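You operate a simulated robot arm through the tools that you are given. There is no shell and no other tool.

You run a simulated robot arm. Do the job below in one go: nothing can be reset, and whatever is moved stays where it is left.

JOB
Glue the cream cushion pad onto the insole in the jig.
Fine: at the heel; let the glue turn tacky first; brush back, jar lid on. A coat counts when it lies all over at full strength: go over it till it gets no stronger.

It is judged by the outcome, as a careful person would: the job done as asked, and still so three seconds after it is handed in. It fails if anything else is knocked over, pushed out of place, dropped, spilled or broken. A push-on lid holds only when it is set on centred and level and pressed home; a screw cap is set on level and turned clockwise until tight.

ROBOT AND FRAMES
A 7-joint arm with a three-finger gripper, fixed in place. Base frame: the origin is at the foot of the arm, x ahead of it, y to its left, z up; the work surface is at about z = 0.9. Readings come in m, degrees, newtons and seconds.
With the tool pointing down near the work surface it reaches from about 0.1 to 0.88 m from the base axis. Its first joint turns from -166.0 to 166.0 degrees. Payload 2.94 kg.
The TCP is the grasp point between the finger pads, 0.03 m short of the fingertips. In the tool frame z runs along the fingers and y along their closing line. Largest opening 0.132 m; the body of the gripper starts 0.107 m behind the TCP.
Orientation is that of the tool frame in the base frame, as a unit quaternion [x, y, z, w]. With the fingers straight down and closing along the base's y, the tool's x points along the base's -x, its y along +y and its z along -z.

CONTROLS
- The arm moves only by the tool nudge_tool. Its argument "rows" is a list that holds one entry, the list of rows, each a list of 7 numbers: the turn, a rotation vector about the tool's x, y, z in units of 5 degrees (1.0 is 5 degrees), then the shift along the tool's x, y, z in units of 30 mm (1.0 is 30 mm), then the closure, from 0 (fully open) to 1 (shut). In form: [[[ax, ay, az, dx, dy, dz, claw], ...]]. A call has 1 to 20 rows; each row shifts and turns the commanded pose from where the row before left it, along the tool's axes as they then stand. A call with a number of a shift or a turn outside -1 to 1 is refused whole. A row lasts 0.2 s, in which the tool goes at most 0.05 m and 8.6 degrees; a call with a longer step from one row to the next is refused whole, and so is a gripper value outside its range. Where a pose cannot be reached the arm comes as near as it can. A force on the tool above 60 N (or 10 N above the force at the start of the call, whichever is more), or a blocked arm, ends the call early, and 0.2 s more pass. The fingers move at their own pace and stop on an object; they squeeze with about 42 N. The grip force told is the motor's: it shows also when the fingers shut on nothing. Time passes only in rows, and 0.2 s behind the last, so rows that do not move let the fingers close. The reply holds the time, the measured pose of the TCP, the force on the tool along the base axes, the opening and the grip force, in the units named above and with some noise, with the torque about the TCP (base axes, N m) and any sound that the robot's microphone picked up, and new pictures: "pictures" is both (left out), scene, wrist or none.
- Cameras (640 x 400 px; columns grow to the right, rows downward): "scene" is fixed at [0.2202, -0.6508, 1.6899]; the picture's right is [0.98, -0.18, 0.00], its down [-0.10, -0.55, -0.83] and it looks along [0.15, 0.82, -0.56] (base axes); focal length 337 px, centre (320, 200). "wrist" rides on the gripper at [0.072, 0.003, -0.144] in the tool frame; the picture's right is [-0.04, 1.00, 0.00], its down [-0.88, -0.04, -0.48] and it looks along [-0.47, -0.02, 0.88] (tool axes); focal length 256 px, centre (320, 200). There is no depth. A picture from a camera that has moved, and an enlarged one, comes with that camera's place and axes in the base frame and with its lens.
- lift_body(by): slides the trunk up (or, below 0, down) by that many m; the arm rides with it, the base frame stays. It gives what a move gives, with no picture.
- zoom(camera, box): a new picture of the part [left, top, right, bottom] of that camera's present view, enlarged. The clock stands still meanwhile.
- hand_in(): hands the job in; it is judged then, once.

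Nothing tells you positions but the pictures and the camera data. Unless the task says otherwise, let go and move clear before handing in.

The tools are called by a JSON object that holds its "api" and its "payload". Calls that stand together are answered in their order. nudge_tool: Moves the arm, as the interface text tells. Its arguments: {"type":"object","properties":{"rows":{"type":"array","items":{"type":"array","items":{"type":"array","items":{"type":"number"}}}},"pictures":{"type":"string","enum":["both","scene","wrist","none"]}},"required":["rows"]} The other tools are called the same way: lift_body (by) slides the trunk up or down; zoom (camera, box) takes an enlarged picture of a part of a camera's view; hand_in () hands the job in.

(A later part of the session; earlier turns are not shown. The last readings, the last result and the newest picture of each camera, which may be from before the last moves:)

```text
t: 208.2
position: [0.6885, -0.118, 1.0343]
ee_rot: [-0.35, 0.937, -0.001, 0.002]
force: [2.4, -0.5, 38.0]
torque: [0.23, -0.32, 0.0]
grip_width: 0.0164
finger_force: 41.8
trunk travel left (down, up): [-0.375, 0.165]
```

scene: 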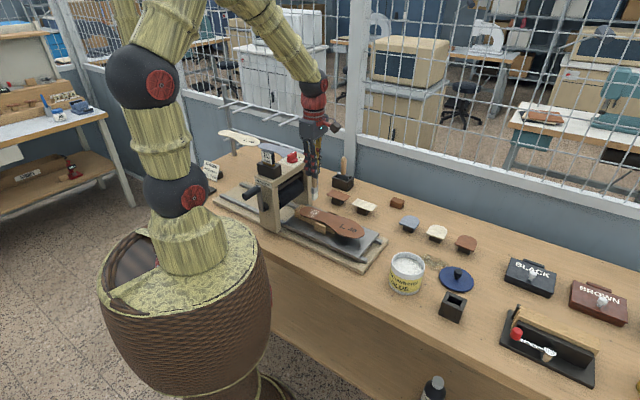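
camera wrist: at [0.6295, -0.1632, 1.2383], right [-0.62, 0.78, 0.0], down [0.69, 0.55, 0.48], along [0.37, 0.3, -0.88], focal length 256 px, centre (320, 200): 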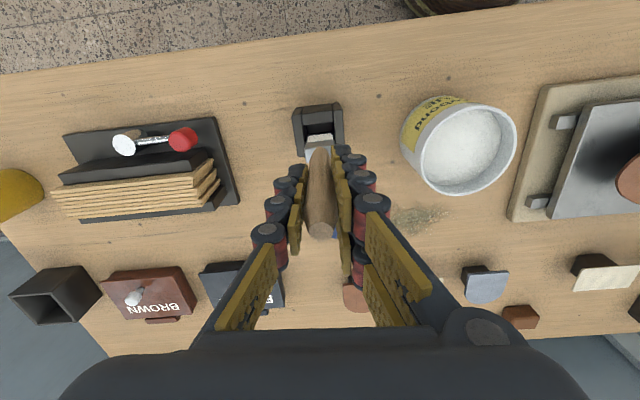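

{"api": "nudge_tool", "payload": {"rows": [[[0, 0, 0, 0, 0, -0.1, 1], [0, 0, 0, 0, 0, 0, 1]]], "pictures": "wrist"}}

{"api": "zoom", "payload": {"camera": "scene", "box": [435, 255, 475, 325]}}

{"api": "zoom", "payload": {"camera": "wrist", "box": [280, 90, 360, 170]}}

```text
t: 208.8
position: [0.6891, -0.1188, 1.0349]
ee_rot: [-0.35, 0.937, 0.0, 0.001]
force: [8.4, -2.9, 23.6]
torque: [-0.05, -0.73, -0.07]
grip_width: 0.0163
finger_force: 42.1
trunk travel left (down, up): [-0.375, 0.165]
camera wrist: at [0.6313, -0.1626, 1.1779], right [-0.62, 0.78, 0.0], down [0.69, 0.55, 0.48], along [0.37, 0.3, -0.88], focal length 256 px, centre (320, 200)
```

wrist: 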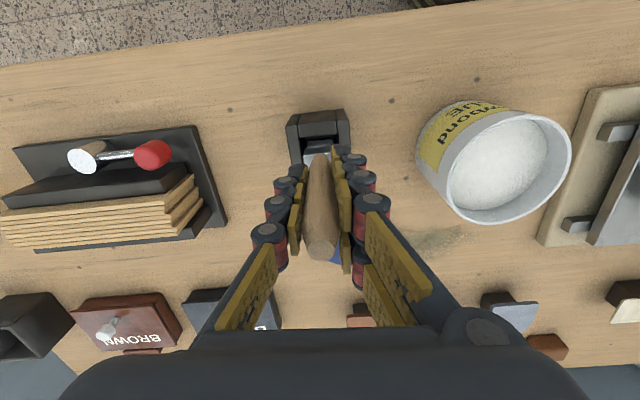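

```text
5.71 times, centred on (455, 290) of scene
camera zoom: at [0.2202, -0.6508, 1.6899], right [0.98, -0.18, 0.0], down [-0.1, -0.55, -0.83], along [0.15, 0.82, -0.56], focal length 1928 px, centre (-451, -314)
```

zoom: 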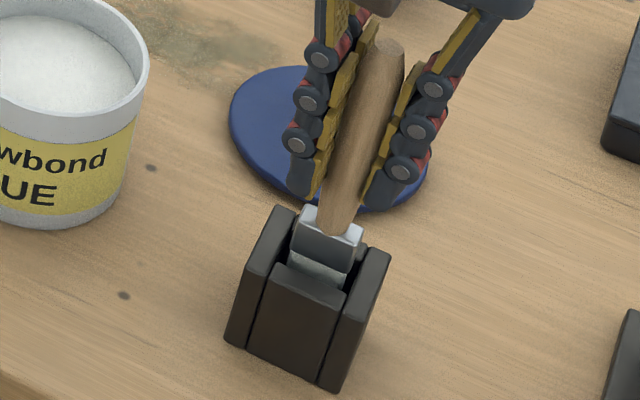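

```text
5.00 times, centred on (320, 130) of wrist
camera zoom: at [0.6313, -0.1626, 1.1779], right [-0.62, 0.78, 0.0], down [0.69, 0.55, 0.48], along [0.37, 0.3, -0.88], focal length 1280 px, centre (320, 550)
```

zoom: 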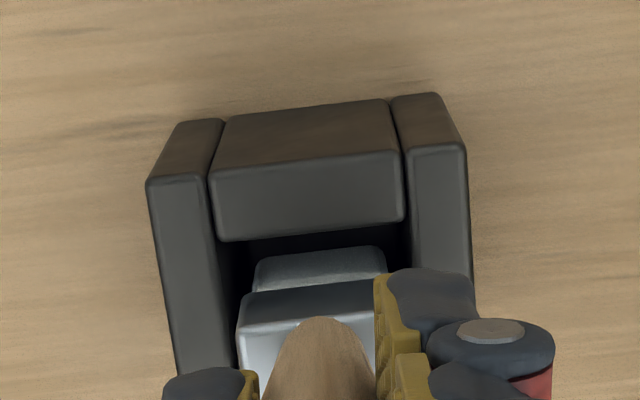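

The brush is jamming about 10 mm above the bottom, with a side force. I'll back up, shift 1.2 mm away from that wall and try again more gently.

{"api": "nudge_tool", "payload": {"rows": [[[0, 0, 0, 0, 0, -0.2, 1], [0, 0, 0, 0, 0, -0.2, 1], [0, 0, 0, 0, 0, 0, 1]]], "pictures": "none"}}

{"api": "zoom", "payload": {"camera": "scene", "box": [435, 255, 475, 325]}}

{"api": "zoom", "payload": {"camera": "wrist", "box": [280, 90, 360, 170]}}

```text
t: 209.6
position: [0.6872, -0.1179, 1.0457]
ee_rot: [-0.351, 0.937, 0.001, -0.001]
force: [0.5, 0.4, -0.1]
torque: [0.05, 0.0, -0.02]
grip_width: 0.0166
finger_force: 42.0
trunk travel left (down, up): [-0.375, 0.165]
```

```text
5.71 times, centred on (455, 290) of scene
camera zoom: at [0.2202, -0.6508, 1.6899], right [0.98, -0.18, 0.0], down [-0.1, -0.55, -0.83], along [0.15, 0.82, -0.56], focal length 1928 px, centre (-451, -314)
```

zoom: 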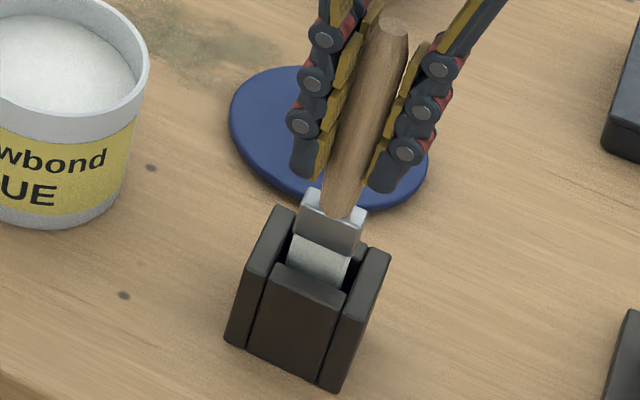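

```text
5.00 times, centred on (320, 130) of wrist
camera zoom: at [0.6313, -0.162, 1.1892], right [-0.62, 0.78, 0.0], down [0.69, 0.55, 0.47], along [0.37, 0.3, -0.88], focal length 1280 px, centre (320, 550)
```

zoom: 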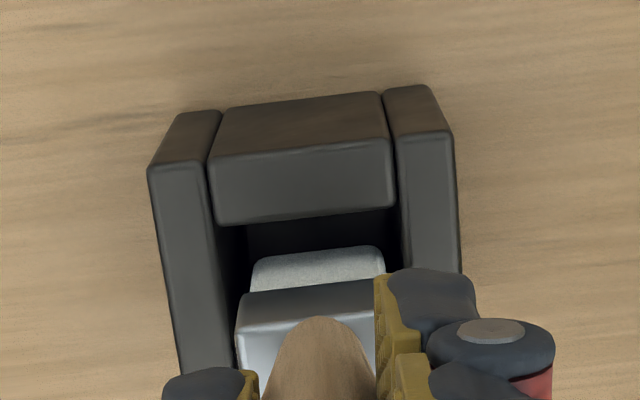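

I think the ferrule is catching the front rim, about 3 mm off. I'll lift it clear, shift 3 mm towards the back of the slot and check the alignment.

{"api": "nudge_tool", "payload": {"rows": [[[0, 0, 0, 0, 0, -0.5, 1], [0, 0, 0, 0.1, 0, -0.3, 1], [0, 0, 0, 0, 0, 0, 1]]], "pictures": "wrist"}}

{"api": "zoom", "payload": {"camera": "scene", "box": [435, 255, 475, 325]}}

{"api": "zoom", "payload": {"camera": "wrist", "box": [280, 90, 360, 170]}}

```text
t: 210.4
position: [0.6861, -0.1186, 1.0707]
ee_rot: [-0.35, 0.937, 0.0, 0.0]
force: [0.1, 0.4, -1.5]
torque: [0.0, 0.0, 0.02]
grip_width: 0.0165
finger_force: 41.9
trunk travel left (down, up): [-0.375, 0.165]
camera wrist: at [0.6303, -0.1628, 1.2137], right [-0.62, 0.78, 0.0], down [0.69, 0.55, 0.48], along [0.37, 0.3, -0.88], focal length 256 px, centre (320, 200)
```

wrist: 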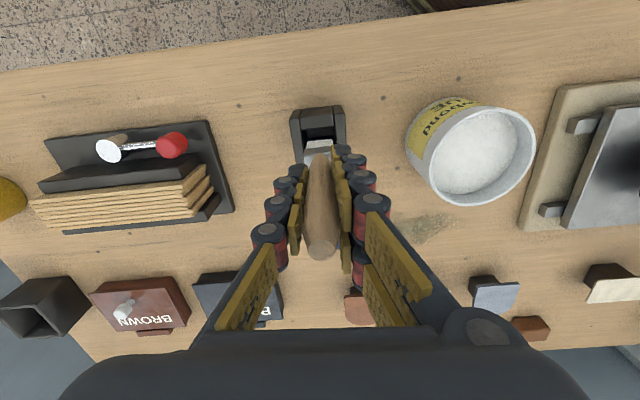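

```text
5.71 times, centred on (455, 290) of scene
camera zoom: at [0.2202, -0.6508, 1.6899], right [0.98, -0.18, 0.0], down [-0.1, -0.55, -0.83], along [0.15, 0.82, -0.56], focal length 1928 px, centre (-451, -314)
```

zoom: 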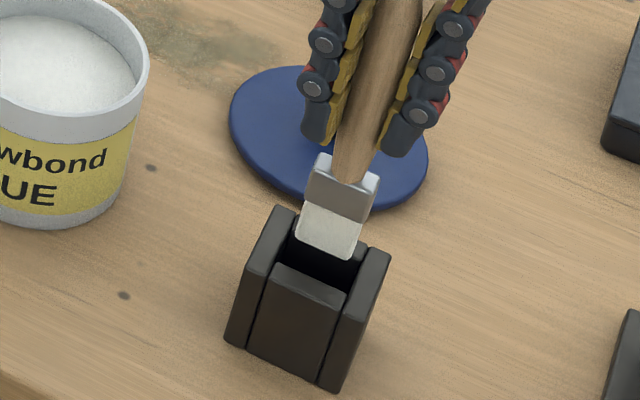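

```text
5.00 times, centred on (320, 130) of wrist
camera zoom: at [0.6303, -0.1628, 1.2137], right [-0.62, 0.78, 0.0], down [0.69, 0.55, 0.48], along [0.37, 0.3, -0.88], focal length 1280 px, centre (320, 550)
```

zoom: 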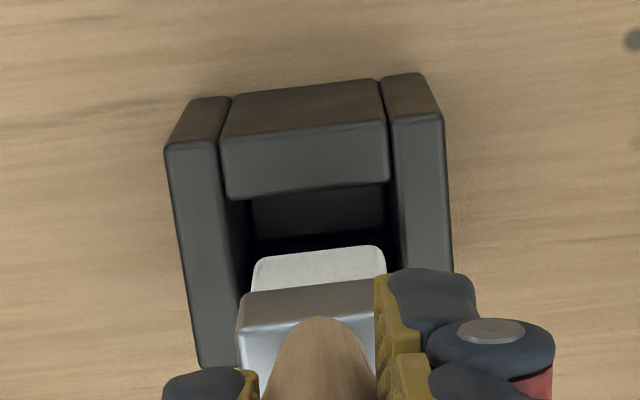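

In this view the brush has slid about 6 mm sideways along the finger pads. I'll shift the tool by that much so the bristles, rather than the hand, are centred over the slot.

{"api": "nudge_tool", "payload": {"rows": [[[0, 0, 0, 0.21, 0, 0, 1], [0, 0, 0, 0, 0, 0, 1]]], "pictures": "wrist"}}

{"api": "zoom", "payload": {"camera": "scene", "box": [435, 255, 475, 325]}}

{"api": "zoom", "payload": {"camera": "wrist", "box": [280, 90, 360, 170]}}

```text
t: 211.0
position: [0.6814, -0.1215, 1.0696]
ee_rot: [-0.35, 0.937, 0.0, 0.001]
force: [0.3, 0.2, -0.7]
torque: [-0.03, -0.03, -0.01]
grip_width: 0.0163
finger_force: 42.1
trunk travel left (down, up): [-0.375, 0.165]
camera wrist: at [0.6249, -0.1675, 1.2133], right [-0.62, 0.78, 0.0], down [0.69, 0.55, 0.48], along [0.37, 0.3, -0.88], focal length 256 px, centre (320, 200)
```

wrist: 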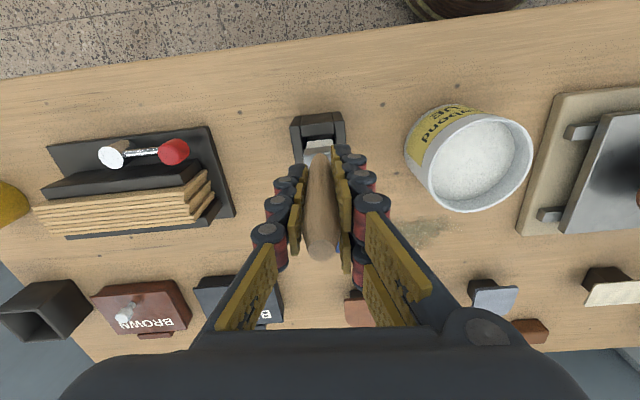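

```text
5.71 times, centred on (455, 290) of scene
camera zoom: at [0.2202, -0.6508, 1.6899], right [0.98, -0.18, 0.0], down [-0.1, -0.55, -0.83], along [0.15, 0.82, -0.56], focal length 1928 px, centre (-451, -314)
```

zoom: 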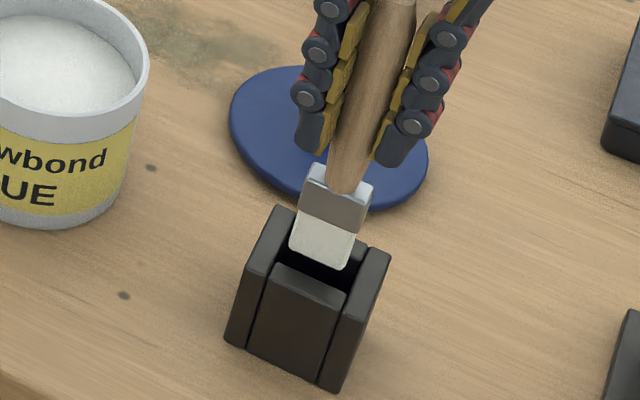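

```text
5.00 times, centred on (320, 130) of wrist
camera zoom: at [0.6249, -0.1675, 1.2133], right [-0.62, 0.78, 0.0], down [0.69, 0.55, 0.48], along [0.37, 0.3, -0.88], focal length 1280 px, centre (320, 550)
```

zoom: 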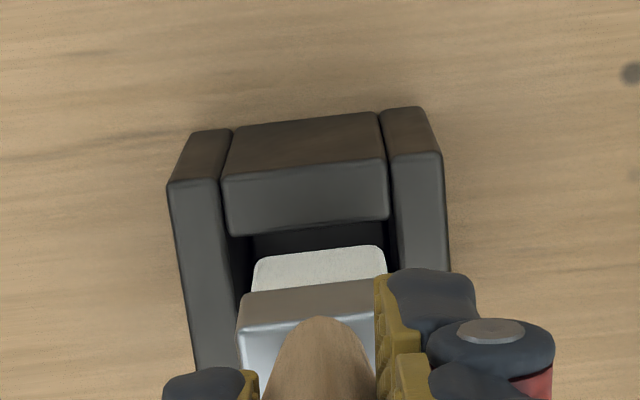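

{"api": "nudge_tool", "payload": {"rows": [[[0, 0, 0, 0, 0, 0.3, 1], [0, 0, 0, 0, 0, 0.3, 1], [0, 0, 0, 0, 0, 0, 1]]], "pictures": "none"}}

{"api": "nudge_tool", "payload": {"rows": [[[0, 0, 0, 0, 0, 0.2, 1], [0, 0, 0, 0, 0, 0.2, 1], [0, 0, 0, 0, 0, 0, 1]]], "pictures": "none"}}

{"api": "zoom", "payload": {"camera": "scene", "box": [435, 255, 475, 325]}}

```text
t: 211.8
position: [0.6826, -0.1231, 1.0519]
ee_rot: [-0.35, 0.937, 0.0, 0.0]
force: [0.1, 0.1, -0.6]
torque: [0.0, 0.0, 0.04]
grip_width: 0.0162
finger_force: 42.4
trunk travel left (down, up): [-0.375, 0.165]
```

```text
t: 212.6
position: [0.6823, -0.1214, 1.0416]
ee_rot: [-0.35, 0.937, 0.0, 0.0]
force: [0.4, -0.2, -0.3]
torque: [0.02, -0.01, 0.0]
grip_width: 0.0164
finger_force: 41.7
trunk travel left (down, up): [-0.375, 0.165]
```

```text
5.71 times, centred on (455, 290) of scene
camera zoom: at [0.2202, -0.6508, 1.6899], right [0.98, -0.18, 0.0], down [-0.1, -0.55, -0.83], along [0.15, 0.82, -0.56], focal length 1928 px, centre (-451, -314)
```

zoom: 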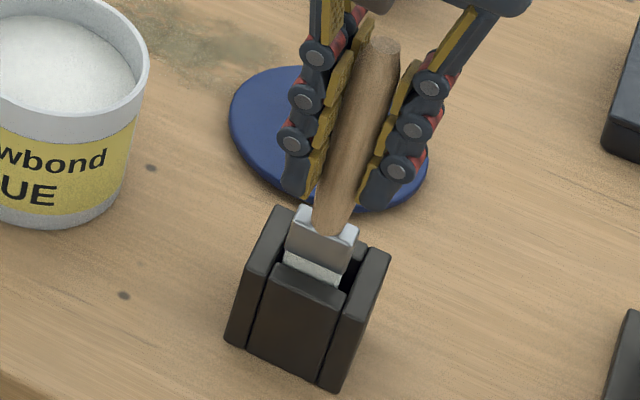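

{"api": "nudge_tool", "payload": {"rows": [[[0, 0, 0, 0, 0, 0.15, 1], [0, 0, 0, 0, 0, 0.1, 1], [0, 0, 0, 0, 0, 0, 1]]], "pictures": "none"}}

{"api": "nudge_tool", "payload": {"rows": [[[0, 0, 0, 0, 0, 0.15, 1], [0, 0, 0, 0, 0, 0.1, 1], [0, 0, 0, 0, 0, 0, 1]]], "pictures": "none"}}

{"api": "zoom", "payload": {"camera": "scene", "box": [435, 255, 475, 325]}}

```text
t: 213.4
position: [0.6813, -0.1227, 1.0344]
ee_rot: [-0.351, 0.937, 0.0, 0.002]
force: [-0.8, 0.5, 8.2]
torque: [-0.02, 0.15, -0.04]
grip_width: 0.0164
finger_force: 42.5
trunk travel left (down, up): [-0.375, 0.165]
```

```text
t: 214.2
position: [0.6803, -0.1221, 1.0248]
ee_rot: [-0.351, 0.937, -0.001, 0.0]
force: [10.4, 4.8, -5.1]
torque: [0.24, -0.88, -0.04]
grip_width: 0.0165
finger_force: 41.8
trunk travel left (down, up): [-0.375, 0.165]
```

```text
5.71 times, centred on (455, 290) of scene
camera zoom: at [0.2202, -0.6508, 1.6899], right [0.98, -0.18, 0.0], down [-0.1, -0.55, -0.83], along [0.15, 0.82, -0.56], focal length 1928 px, centre (-451, -314)
```

zoom: 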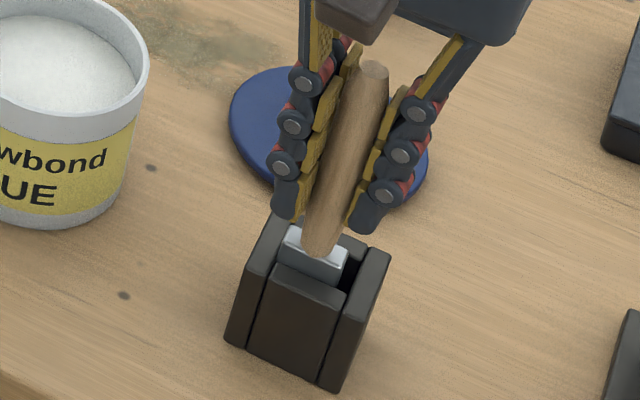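

{"api": "nudge_tool", "payload": {"rows": [[[0, 0, 0, -0.06, 0, 0, 1], [0, 0, 0, 0, 0, 0.1, 1], [0, 0, 0, 0, 0, 0.1, 1], [0, 0, 0, 0, 0, 0, 1]]], "pictures": "none"}}

{"api": "nudge_tool", "payload": {"rows": [[[0, 0, 0, 0, 0, 0.07, 1], [0, 0, 0, 0, 0, 0, 1]]], "pictures": "none"}}

{"api": "zoom", "payload": {"camera": "scene", "box": [435, 255, 475, 325]}}

```text
t: 215.2
position: [0.682, -0.1227, 1.019]
ee_rot: [-0.351, 0.937, 0.001, -0.001]
force: [0.8, 1.3, -0.5]
torque: [0.11, -0.05, 0.0]
grip_width: 0.0162
finger_force: 41.6
trunk travel left (down, up): [-0.375, 0.165]
```

```text
t: 215.8
position: [0.6827, -0.124, 1.0181]
ee_rot: [-0.35, 0.937, -0.001, 0.0]
force: [0.3, 0.4, -0.2]
torque: [-0.01, -0.05, -0.03]
grip_width: 0.0167
finger_force: 41.8
trunk travel left (down, up): [-0.375, 0.165]
```

```text
5.71 times, centred on (455, 290) of scene
camera zoom: at [0.2202, -0.6508, 1.6899], right [0.98, -0.18, 0.0], down [-0.1, -0.55, -0.83], along [0.15, 0.82, -0.56], focal length 1928 px, centre (-451, -314)
```

zoom: 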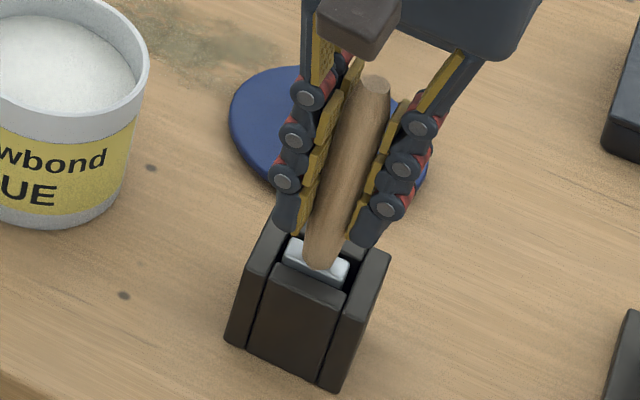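

It's seated level with the rim. I'll release and rise.

{"api": "nudge_tool", "payload": {"rows": [[[0, 0, 0, 0, 0, 0.05, 1], [0, 0, 0, 0, 0, 0, 0.9], [0, 0, 0, 0, 0, 0, 0.75], [0, 0, 0, 0, 0, 0, 0.6], [0, 0, 0, 0, 0, 0, 0.5], [0, 0, 0, 0, 0, -0.7, 0.5], [0, 0, 0, 0, 0, -1, 0.5], [0, 0, 0, 0, 0, -1, 0.5], [0, 0, 0, 0, 0, -1, 0.5], [0, 0, 0, 0, 0, -1, 0.5], [0, 0, 0, 0, 0, -1, 0.5], [0, 0, 0, 0, 0, 0, 0.5]]]}}

{"api": "zoom", "payload": {"camera": "scene", "box": [435, 255, 475, 325]}}

{"api": "zoom", "payload": {"camera": "scene", "box": [290, 190, 350, 240]}}

```text
t: 218.4
position: [0.6849, -0.1214, 1.187]
ee_rot: [-0.35, 0.937, 0.0, 0.0]
force: [1.4, -0.7, 0.3]
torque: [0.0, 0.02, 0.03]
grip_width: 0.0658
finger_force: 0.1
trunk travel left (down, up): [-0.375, 0.165]
camera wrist: at [0.6281, -0.1675, 1.3307], right [-0.62, 0.78, 0.0], down [0.69, 0.55, 0.48], along [0.37, 0.3, -0.88], focal length 256 px, centre (320, 200)
```

scene: 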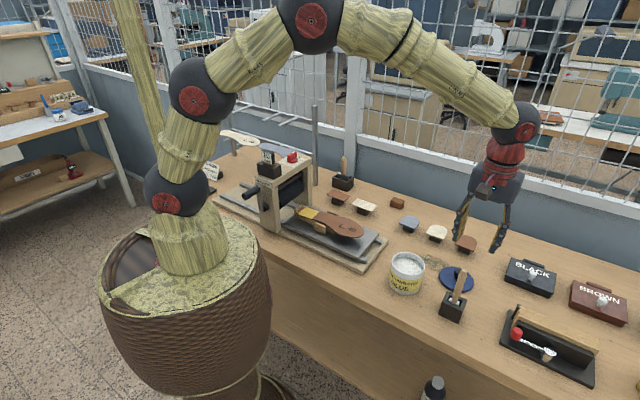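
wrist: 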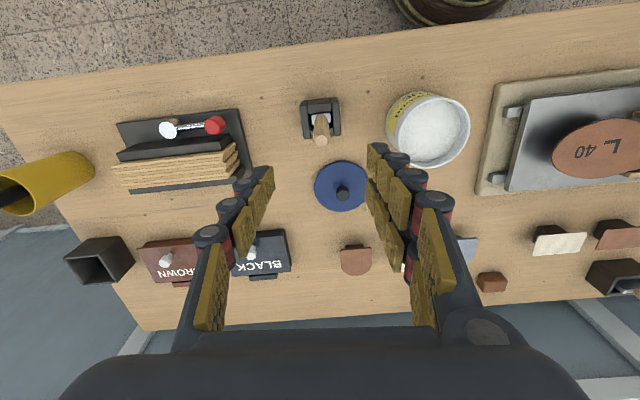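

```text
5.71 times, centred on (455, 290) of scene
camera zoom: at [0.2202, -0.6508, 1.6899], right [0.98, -0.18, 0.0], down [-0.1, -0.55, -0.83], along [0.15, 0.82, -0.56], focal length 1928 px, centre (-451, -314)
```

zoom: 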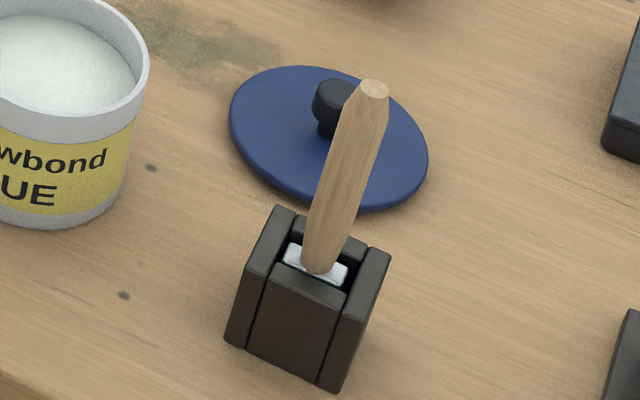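

```text
8.00 times, centred on (320, 215) of scene
camera zoom: at [0.2202, -0.6508, 1.6899], right [0.98, -0.18, 0.0], down [-0.1, -0.55, -0.83], along [0.15, 0.82, -0.56], focal length 2699 px, centre (320, 80)
```

zoom: 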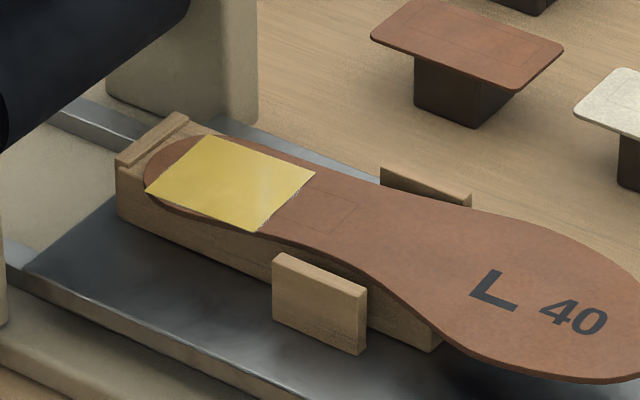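

The brush is back and upright. Next the jar lid: I'll move over it and check alignment.

{"api": "nudge_tool", "payload": {"rows": [[[0, 0, 0, -0.853, 0.26, 0, 0.5], [0, 0, 0, -0.853, 0.26, 0, 0.5], [0, 0, 0, -0.853, 0.26, 0, 0.5], [0, 0, 0, -0.853, 0.26, 0, 0.5], [0, 0, 0, -0.853, 0.26, 0, 0.5], [0, 0, 0, 0, 0, 0.9, 0.5], [0, 0, 0, 0, 0, 0.9, 0.5], [0, 0, 0, 0, 0, 0.9, 0.5], [0, 0, 0, 0, 0, 0.9, 0.5], [0, 0, 0, 0, 0, 0, 0.5]]], "pictures": "wrist"}}

{"api": "zoom", "payload": {"camera": "wrist", "box": [240, 80, 400, 220]}}

```text
t: 220.6
position: [0.7547, -0.0089, 1.0795]
ee_rot: [-0.35, 0.937, -0.001, 0.0]
force: [-0.1, -0.2, -0.5]
torque: [-0.01, 0.0, 0.01]
grip_width: 0.0662
finger_force: 0.0
trunk travel left (down, up): [-0.375, 0.165]
camera wrist: at [0.6982, -0.0529, 1.2233], right [-0.62, 0.78, 0.0], down [0.69, 0.55, 0.48], along [0.37, 0.3, -0.88], focal length 256 px, centre (320, 200)
```

wrist: 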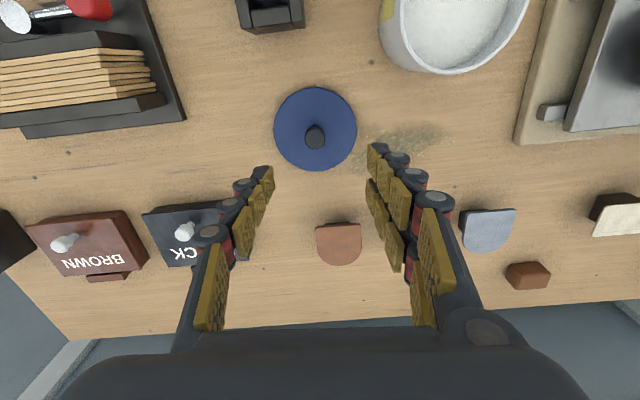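

```text
2.86 times, centred on (320, 150) of wrist
camera zoom: at [0.6982, -0.0529, 1.2233], right [-0.62, 0.78, 0.0], down [0.69, 0.55, 0.48], along [0.37, 0.3, -0.88], focal length 731 px, centre (320, 343)
```

zoom: 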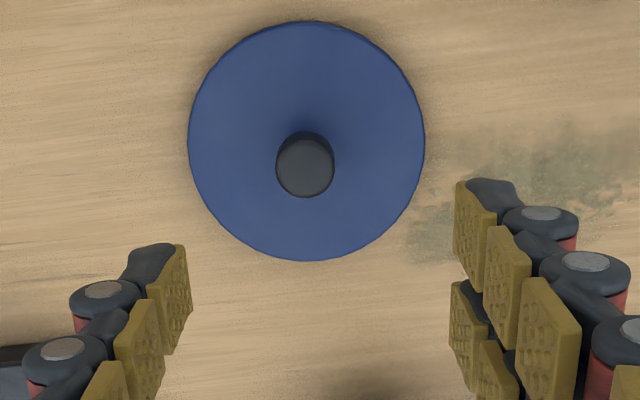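

{"api": "nudge_tool", "payload": {"rows": [[[0, 0, 0, -0.08, -0.19, 0.5, 0.5], [0, 0, 0, 0, 0, 0.9, 0.5], [0, 0, 0, 0, 0, 0.9, 0.5], [0, 0, 0, 0, 0, 0.7, 0.5], [0, 0, 0, 0, 0, 0, 0.5]]], "pictures": "wrist"}}

{"api": "zoom", "payload": {"camera": "wrist", "box": [240, 80, 400, 220]}}

```text
t: 221.8
position: [0.7582, -0.0105, 0.9882]
ee_rot: [-0.351, 0.937, 0.0, 0.0]
force: [0.3, 0.1, 0.0]
torque: [0.01, 0.0, 0.0]
grip_width: 0.0658
finger_force: 0.1
trunk travel left (down, up): [-0.375, 0.165]
camera wrist: at [0.7016, -0.0546, 1.1323], right [-0.62, 0.78, 0.0], down [0.69, 0.55, 0.48], along [0.37, 0.3, -0.88], focal length 256 px, centre (320, 200)
```

wrist: 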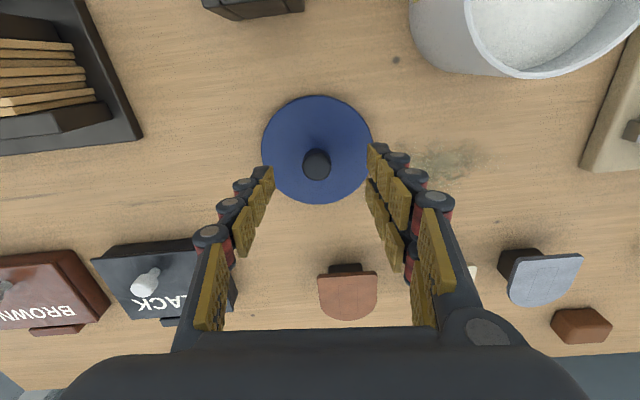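

```text
2.86 times, centred on (320, 150) of wrist
camera zoom: at [0.7016, -0.0546, 1.1323], right [-0.62, 0.78, 0.0], down [0.69, 0.55, 0.48], along [0.37, 0.3, -0.88], focal length 731 px, centre (320, 343)
```

zoom: 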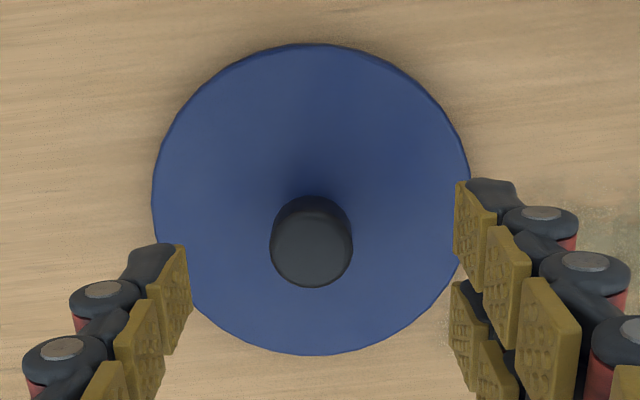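

{"api": "nudge_tool", "payload": {"rows": [[[0, 0, 0, 0.02, -0.08, 0.6, 0.5], [0, 0, 0, 0, 0, 0.6, 0.5], [0, 0, 0, 0, 0, 0, 0.5], [0, 0, 0, 0, 0, 0, 0.75], [0, 0, 0, 0, 0, 0, 1], [0, 0, 0, 0, 0, 0, 1], [0, 0, 0, 0, 0, 0, 1], [0, 0, 0, 0, 0, 0, 1], [0, 0, 0, 0, 0, 0, 1]]], "pictures": "wrist"}}

```text
t: 223.8
position: [0.76, -0.0122, 0.9505]
ee_rot: [-0.35, 0.937, -0.001, 0.0]
force: [0.4, 0.3, -0.1]
torque: [-0.01, -0.04, 0.03]
grip_width: 0.0218
finger_force: 42.2
trunk travel left (down, up): [-0.375, 0.165]
camera wrist: at [0.7023, -0.0568, 1.0945], right [-0.62, 0.78, 0.0], down [0.69, 0.55, 0.48], along [0.37, 0.3, -0.88], focal length 256 px, centre (320, 200)
```

wrist: 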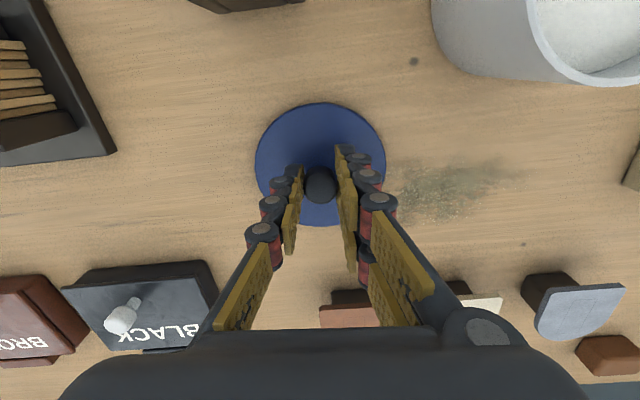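

I have the knob. I'll lift the lid and carry it over the jar.

{"api": "nudge_tool", "payload": {"rows": [[[0, 0, 0, 0, 0, -0.3, 1], [0, 0, 0, 0, 0, -0.7, 1], [0, 0, 0, 0, 0, -1, 1], [0, 0, 0, 0, 0, -1, 1], [0, 0, 0, 0, 0, -1, 1], [0, 0, 0, 0, 0, -1, 1], [0, 0, 0, 0.727, 0.831, 0, 1], [0, 0, 0, 0.727, 0.831, 0, 1], [0, 0, 0, 0.727, 0.831, 0, 1], [0, 0, 0, 0.727, 0.831, 0, 1], [0, 0, 0, 0.727, 0.831, 0, 1], [0, 0, 0, 0, 0, 0.8, 1], [0, 0, 0, 0, 0, 0, 1]]]}}

{"api": "zoom", "payload": {"camera": "scene", "box": [370, 220, 450, 300]}}

{"api": "zoom", "payload": {"camera": "wrist", "box": [240, 70, 400, 230]}}

```text
t: 226.6
position: [0.5941, 0.0093, 1.0765]
ee_rot: [-0.351, 0.937, 0.0, -0.001]
force: [0.1, -0.6, -0.9]
torque: [-0.02, -0.01, 0.0]
grip_width: 0.0218
finger_force: 41.6
trunk travel left (down, up): [-0.375, 0.165]
camera wrist: at [0.5388, -0.0361, 1.2204], right [-0.62, 0.78, 0.0], down [0.69, 0.55, 0.48], along [0.37, 0.3, -0.88], focal length 256 px, centre (320, 200)
```

scene: 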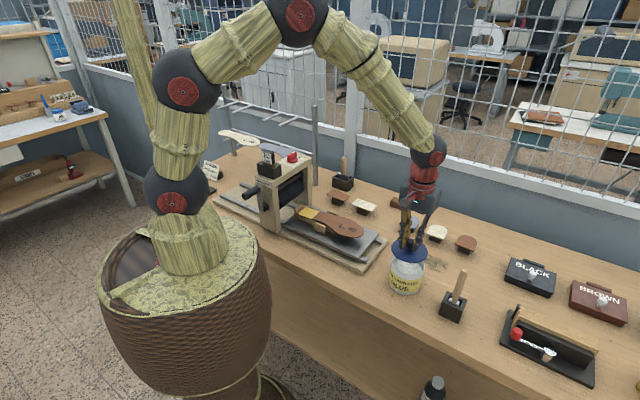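
wrist: 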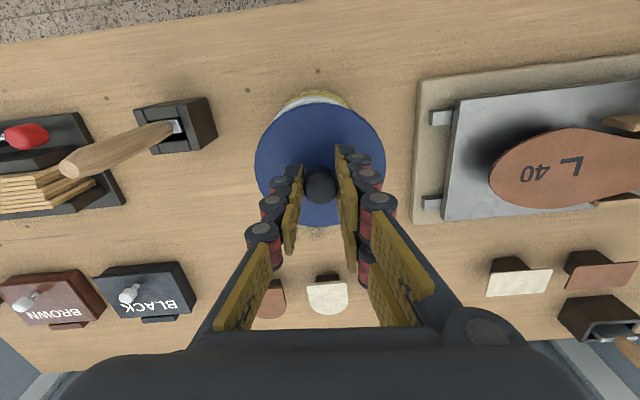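

```text
5.00 times, centred on (410, 260) of scene
camera zoom: at [0.2202, -0.6508, 1.6899], right [0.98, -0.18, 0.0], down [-0.1, -0.55, -0.83], along [0.15, 0.82, -0.56], focal length 1687 px, centre (-130, -100)
```

zoom: 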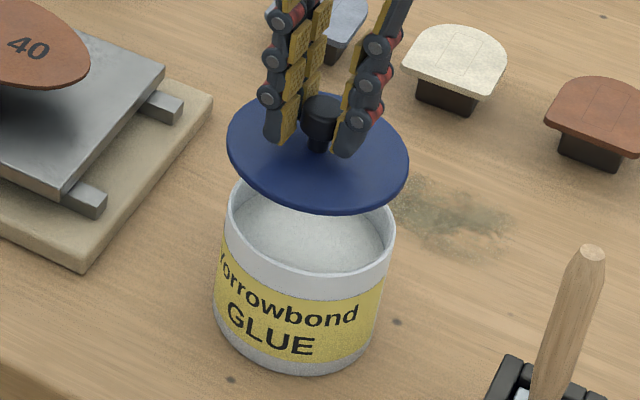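

```text
2.50 times, centred on (320, 150) of wrist
camera zoom: at [0.5388, -0.0361, 1.2204], right [-0.62, 0.78, 0.0], down [0.69, 0.55, 0.48], along [0.37, 0.3, -0.88], focal length 640 px, centre (320, 325)
```

zoom: 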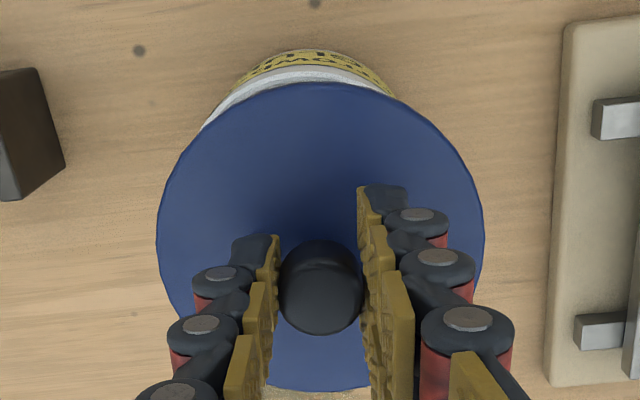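

{"api": "nudge_tool", "payload": {"rows": [[[0, 0, 0, 0, 0, 0.4, 1], [0, 0, 0, 0, 0, 0.4, 1], [0, 0, 0, 0, 0, 0.2, 1], [0, 0, 0, 0, 0, 0, 1]]], "pictures": "wrist"}}

{"api": "zoom", "payload": {"camera": "scene", "box": [370, 220, 450, 300]}}

```text
t: 227.6
position: [0.5968, 0.0085, 1.0485]
ee_rot: [-0.35, 0.937, 0.0, 0.0]
force: [0.4, -0.3, -1.3]
torque: [0.0, 0.0, -0.03]
grip_width: 0.0218
finger_force: 42.2
trunk travel left (down, up): [-0.375, 0.165]
camera wrist: at [0.5404, -0.0363, 1.1923], right [-0.62, 0.78, 0.0], down [0.69, 0.55, 0.48], along [0.37, 0.3, -0.88], focal length 256 px, centre (320, 200)
```

wrist: 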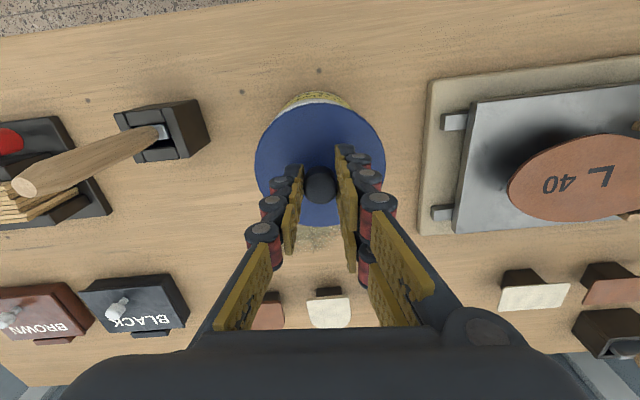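

```text
5.00 times, centred on (410, 260) of scene
camera zoom: at [0.2202, -0.6508, 1.6899], right [0.98, -0.18, 0.0], down [-0.1, -0.55, -0.83], along [0.15, 0.82, -0.56], focal length 1687 px, centre (-130, -100)
```

zoom: 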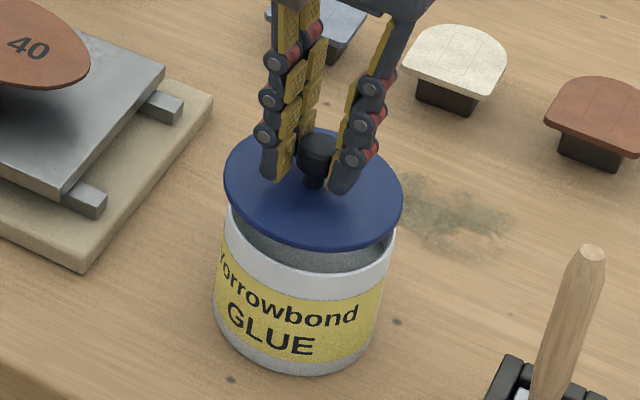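

{"api": "nudge_tool", "payload": {"rows": [[[0, 0, 0, 0, 0, 0.2, 1], [0, 0, 0, 0, 0, 0.15, 1], [0, 0, 0, 0, 0, 0, 1]]], "pictures": "none"}}

{"api": "nudge_tool", "payload": {"rows": [[[0, 0, 0, 0, 0, 0.1, 1], [0, 0, 0, 0, 0, 0, 1]]], "pictures": "none"}}

{"api": "zoom", "payload": {"camera": "scene", "box": [370, 220, 450, 300]}}

```text
t: 228.4
position: [0.5957, 0.0078, 1.0393]
ee_rot: [-0.351, 0.936, 0.0, 0.0]
force: [-0.3, -0.1, -0.5]
torque: [0.01, 0.0, 0.02]
grip_width: 0.0218
finger_force: 41.8
trunk travel left (down, up): [-0.375, 0.165]
```

```text
t: 229.0
position: [0.5974, 0.0093, 1.0363]
ee_rot: [-0.35, 0.937, 0.0, -0.001]
force: [-0.9, 0.6, -0.2]
torque: [-0.04, 0.0, -0.02]
grip_width: 0.0217
finger_force: 41.7
trunk travel left (down, up): [-0.375, 0.165]
```

```text
5.00 times, centred on (410, 260) of scene
camera zoom: at [0.2202, -0.6508, 1.6899], right [0.98, -0.18, 0.0], down [-0.1, -0.55, -0.83], along [0.15, 0.82, -0.56], focal length 1687 px, centre (-130, -100)
```

zoom: 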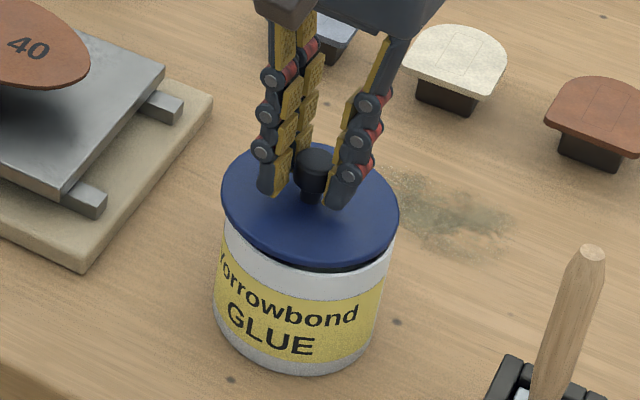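

{"api": "nudge_tool", "payload": {"rows": [[[0, 0, 0, 0, 0, 0.1, 1], [0, 0, 0, 0, 0, 0, 1]]], "pictures": "none"}}

{"api": "nudge_tool", "payload": {"rows": [[[0, 0, 0, 0, 0, 0.1, 1], [0, 0, 0, 0, 0, 0, 1]]], "pictures": "none"}}

{"api": "zoom", "payload": {"camera": "scene", "box": [370, 220, 450, 300]}}

```text
t: 229.6
position: [0.5983, 0.008, 1.0329]
ee_rot: [-0.35, 0.937, 0.0, 0.001]
force: [2.0, -1.8, 3.6]
torque: [0.02, -0.04, -0.07]
grip_width: 0.0215
finger_force: 41.6
trunk travel left (down, up): [-0.375, 0.165]
```

```text
t: 230.2
position: [0.5969, 0.0086, 1.0296]
ee_rot: [-0.351, 0.937, 0.001, 0.0]
force: [2.3, -3.7, 3.2]
torque: [-0.09, -0.12, -0.05]
grip_width: 0.022
finger_force: 41.8
trunk travel left (down, up): [-0.375, 0.165]
```

```text
5.00 times, centred on (410, 260) of scene
camera zoom: at [0.2202, -0.6508, 1.6899], right [0.98, -0.18, 0.0], down [-0.1, -0.55, -0.83], along [0.15, 0.82, -0.56], focal length 1687 px, centre (-130, -100)
```

zoom: 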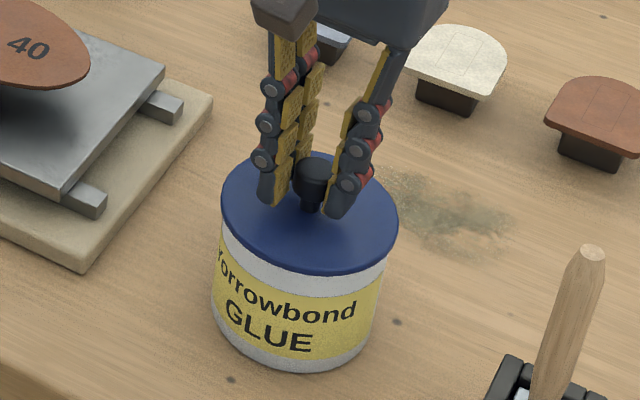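

{"api": "nudge_tool", "payload": {"rows": [[[0, 0, 0, 0, 0, 0.07, 1], [0, 0, 0, 0, 0, 0.07, 1], [0, 0, 0, 0, 0, 0, 1]]], "pictures": "none"}}

{"api": "nudge_tool", "payload": {"rows": [[[0, 0, 0, 0, 0, 0.07, 1], [0, 0, 0, 0, 0, 0, 1]]], "pictures": "none"}}

```text
t: 231.0
position: [0.5978, 0.0076, 1.0287]
ee_rot: [-0.35, 0.937, -0.001, 0.004]
force: [4.3, -10.9, 38.2]
torque: [-0.46, -0.02, -0.05]
grip_width: 0.0215
finger_force: 42.2
trunk travel left (down, up): [-0.375, 0.165]
```

```text
t: 231.6
position: [0.5973, 0.0083, 1.027]
ee_rot: [-0.35, 0.937, -0.002, 0.003]
force: [8.3, -7.6, 47.6]
torque: [-0.07, -0.36, -0.01]
grip_width: 0.0215
finger_force: 41.6
trunk travel left (down, up): [-0.375, 0.165]
```

{"api": "nudge_tool", "payload": {"rows": [[[0, 0, 0, 0, 0, -0.1, 1], [0, 0, 0, 0, 0, 0, 0.9], [0, 0, 0, 0, 0, 0, 0.7], [0, 0, 0, 0, 0, 0, 0.5], [0, 0, 0, 0, 0, -0.6, 0.5], [0, 0, 0, 0, 0, -0.9, 0.5], [0, 0, 0, 0, 0, -0.9, 0.5], [0, 0, 0, 0, 0, 0, 0.5]]]}}

{"api": "zoom", "payload": {"camera": "scene", "box": [370, 230, 450, 300]}}

{"api": "zoom", "payload": {"camera": "wrist", "box": [240, 70, 400, 230]}}

{"api": "zoom", "payload": {"camera": "scene", "box": [290, 190, 350, 240]}}

```text
t: 233.4
position: [0.5981, 0.0081, 1.0994]
ee_rot: [-0.35, 0.937, 0.0, 0.0]
force: [-0.4, -0.6, 0.2]
torque: [0.01, -0.02, -0.02]
grip_width: 0.0663
finger_force: 0.0
trunk travel left (down, up): [-0.375, 0.165]
heard: snap
camera wrist: at [0.5414, -0.0363, 1.2423], right [-0.62, 0.78, 0.0], down [0.69, 0.55, 0.48], along [0.37, 0.3, -0.88], focal length 256 px, centre (320, 200)
```

scene: 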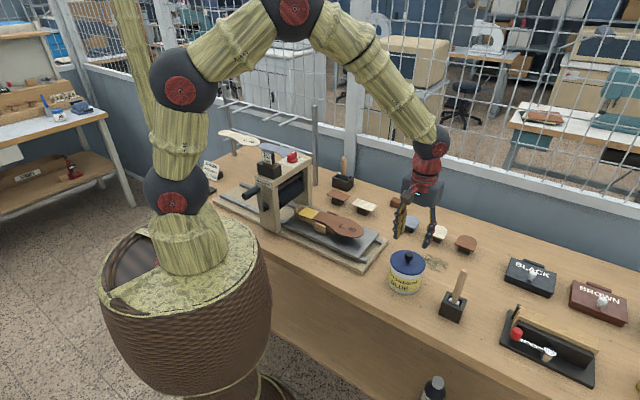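
wrist: 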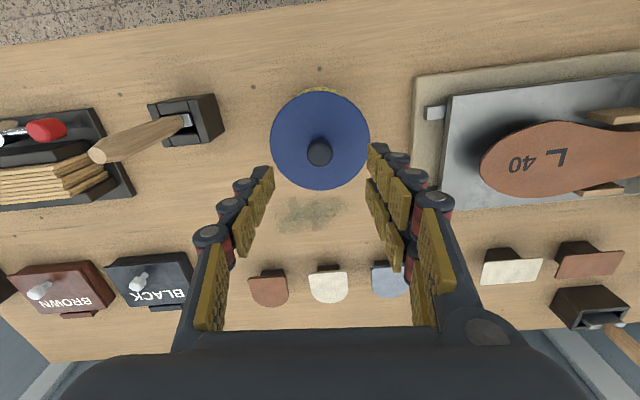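

```text
5.71 times, centred on (410, 265) of scene
camera zoom: at [0.2202, -0.6508, 1.6899], right [0.98, -0.18, 0.0], down [-0.1, -0.55, -0.83], along [0.15, 0.82, -0.56], focal length 1928 px, centre (-194, -171)
```

zoom: 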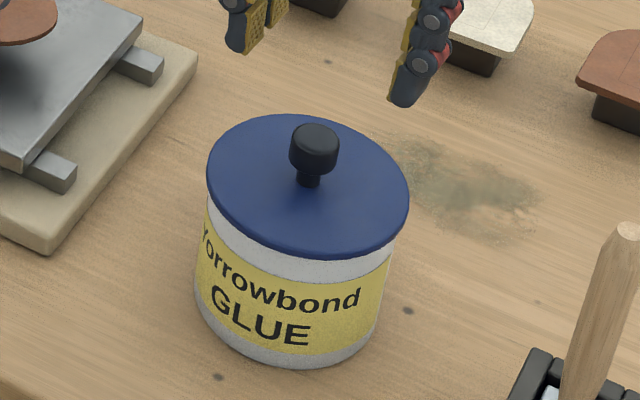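

```text
2.50 times, centred on (320, 150) of wrist
camera zoom: at [0.5414, -0.0363, 1.2423], right [-0.62, 0.78, 0.0], down [0.69, 0.55, 0.48], along [0.37, 0.3, -0.88], focal length 640 px, centre (320, 325)
```

zoom: 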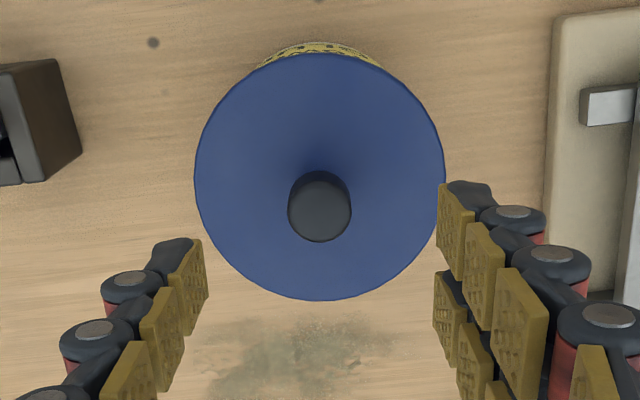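

```text
8.00 times, centred on (320, 215) of scene
camera zoom: at [0.2202, -0.6508, 1.6899], right [0.98, -0.18, 0.0], down [-0.1, -0.55, -0.83], along [0.15, 0.82, -0.56], focal length 2699 px, centre (320, 80)
```

zoom: 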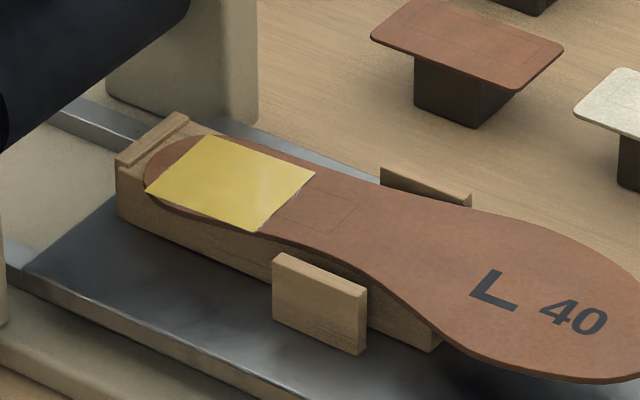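

I heard a snap, but it came as I let go, so I can't tell whether the lid went on or came loose. I'll press straight down on the knob with closed fingers to be sure it's home.

{"api": "nudge_tool", "payload": {"rows": [[[0, 0, 0, 0, 0, 0, 0.8], [0, 0, 0, 0, 0, 0, 1], [0, 0, 0, 0, 0, 0, 1], [0, 0, 0, 0, 0, 0, 1], [0, 0, 0, 0, 0, 0.6, 1], [0, 0, 0, 0, 0, 0.5, 1], [0, 0, 0, 0, 0, 0, 1]]], "pictures": "none"}}

{"api": "nudge_tool", "payload": {"rows": [[[0, 0, 0, 0, 0, 0.1, 1], [0, 0, 0, 0, 0, 0.1, 1], [0, 0, 0, 0, 0, 0.1, 1], [0, 0, 0, 0, 0, 0, 1]]], "pictures": "none"}}

{"api": "zoom", "payload": {"camera": "scene", "box": [370, 230, 450, 300]}}

```text
t: 235.0
position: [0.5989, 0.0084, 1.0654]
ee_rot: [-0.351, 0.937, 0.0, 0.0]
force: [0.1, -0.4, 0.5]
torque: [0.01, 0.0, -0.02]
grip_width: 0.0001
finger_force: 28.6
trunk travel left (down, up): [-0.375, 0.165]
```

```text
t: 236.0
position: [0.5982, 0.0081, 1.0562]
ee_rot: [-0.35, 0.937, 0.0, -0.001]
force: [0.2, -0.2, 0.0]
torque: [0.01, -0.01, 0.03]
grip_width: 0.0001
finger_force: 28.8
trunk travel left (down, up): [-0.375, 0.165]
```

```text
5.71 times, centred on (410, 265) of scene
camera zoom: at [0.2202, -0.6508, 1.6899], right [0.98, -0.18, 0.0], down [-0.1, -0.55, -0.83], along [0.15, 0.82, -0.56], focal length 1928 px, centre (-194, -171)
```

zoom: 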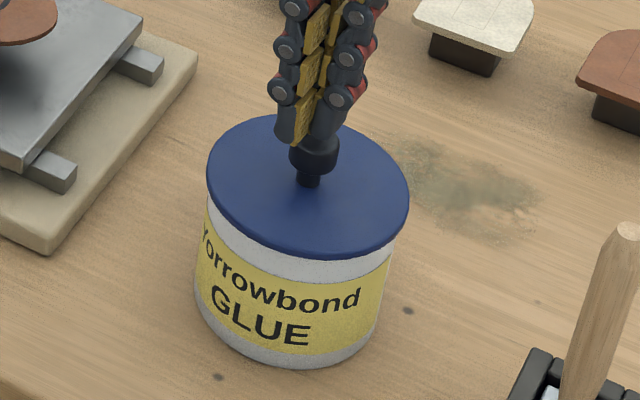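

{"api": "nudge_tool", "payload": {"rows": [[[0, 0, 0, 0, 0, 0.08, 1], [0, 0, 0, 0, 0, 0.08, 1], [0, 0, 0, 0, 0, 0, 1]]], "pictures": "none"}}

{"api": "nudge_tool", "payload": {"rows": [[[0, 0, 0, 0, 0, 0.08, 1], [0, 0, 0, 0, 0, 0, 1]]], "pictures": "none"}}

{"api": "nudge_tool", "payload": {"rows": [[[0, 0, 0, 0, 0, 0.07, 1], [0, 0, 0, 0, 0, 0, 1]]], "pictures": "none"}}

```text
t: 236.8
position: [0.5963, 0.0083, 1.0513]
ee_rot: [-0.35, 0.937, 0.0, 0.0]
force: [-0.1, -0.8, 0.6]
torque: [0.0, 0.02, 0.01]
grip_width: 0.0002
finger_force: 28.3
trunk travel left (down, up): [-0.375, 0.165]
```

```text
t: 237.4
position: [0.5965, 0.0074, 1.0491]
ee_rot: [-0.351, 0.937, 0.0, 0.0]
force: [0.4, 0.3, -0.6]
torque: [-0.01, -0.01, 0.03]
grip_width: 0.0
finger_force: 28.0
trunk travel left (down, up): [-0.375, 0.165]
```

```text
t: 238.0
position: [0.5959, 0.0075, 1.0482]
ee_rot: [-0.35, 0.937, 0.0, 0.0]
force: [-0.1, 0.1, -0.4]
torque: [0.05, 0.01, 0.02]
grip_width: 0.0001
finger_force: 28.5
trunk travel left (down, up): [-0.375, 0.165]
```

{"api": "nudge_tool", "payload": {"rows": [[[0, 0, 0, 0, 0, 0.1, 1], [0, 0, 0, 0, 0, 0, 1]]], "pictures": "none"}}

{"api": "nudge_tool", "payload": {"rows": [[[0, 0, 0, 0, 0, 0.07, 1], [0, 0, 0, 0, 0, 0, 1]]], "pictures": "none"}}

{"api": "nudge_tool", "payload": {"rows": [[[0, 0, 0, 0, 0, 0.07, 1], [0, 0, 0, 0, 0, 0, 1]]], "pictures": "none"}}

{"api": "zoom", "payload": {"camera": "scene", "box": [370, 230, 450, 300]}}

```text
t: 238.6
position: [0.5964, 0.0077, 1.0462]
ee_rot: [-0.351, 0.937, 0.0, 0.0]
force: [-2.0, 0.7, 19.3]
torque: [0.04, 0.0, 0.02]
grip_width: 0.0061
finger_force: 28.5
trunk travel left (down, up): [-0.375, 0.165]
```

```text
t: 239.2
position: [0.5959, 0.0086, 1.0458]
ee_rot: [-0.35, 0.937, -0.001, 0.003]
force: [-2.6, -1.6, 39.7]
torque: [0.05, -0.09, 0.0]
grip_width: 0.006
finger_force: 28.5
trunk travel left (down, up): [-0.375, 0.165]
```

```text
t: 239.8
position: [0.5985, 0.0083, 1.0451]
ee_rot: [-0.351, 0.936, -0.001, 0.005]
force: [-7.4, -1.6, 22.9]
torque: [0.02, 0.1, 0.02]
grip_width: 0.0056
finger_force: 28.5
trunk travel left (down, up): [-0.375, 0.165]
stopped in row 2: the force on the tool passed its limit at 60 N (the readings are from after the stop); the commanded pose is now the measured one
```

```text
5.71 times, centred on (410, 265) of scene
camera zoom: at [0.2202, -0.6508, 1.6899], right [0.98, -0.18, 0.0], down [-0.1, -0.55, -0.83], along [0.15, 0.82, -0.56], focal length 1928 px, centre (-194, -171)
```

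zoom: 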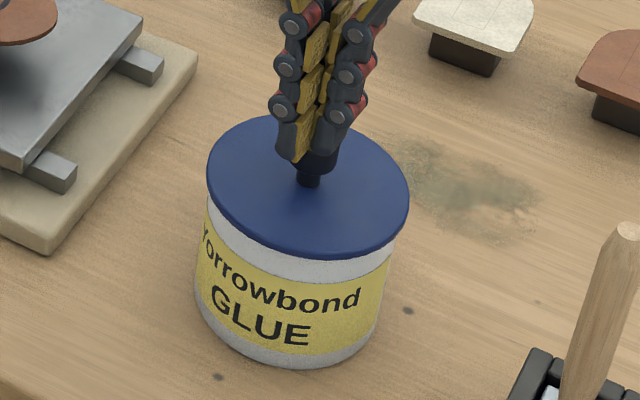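

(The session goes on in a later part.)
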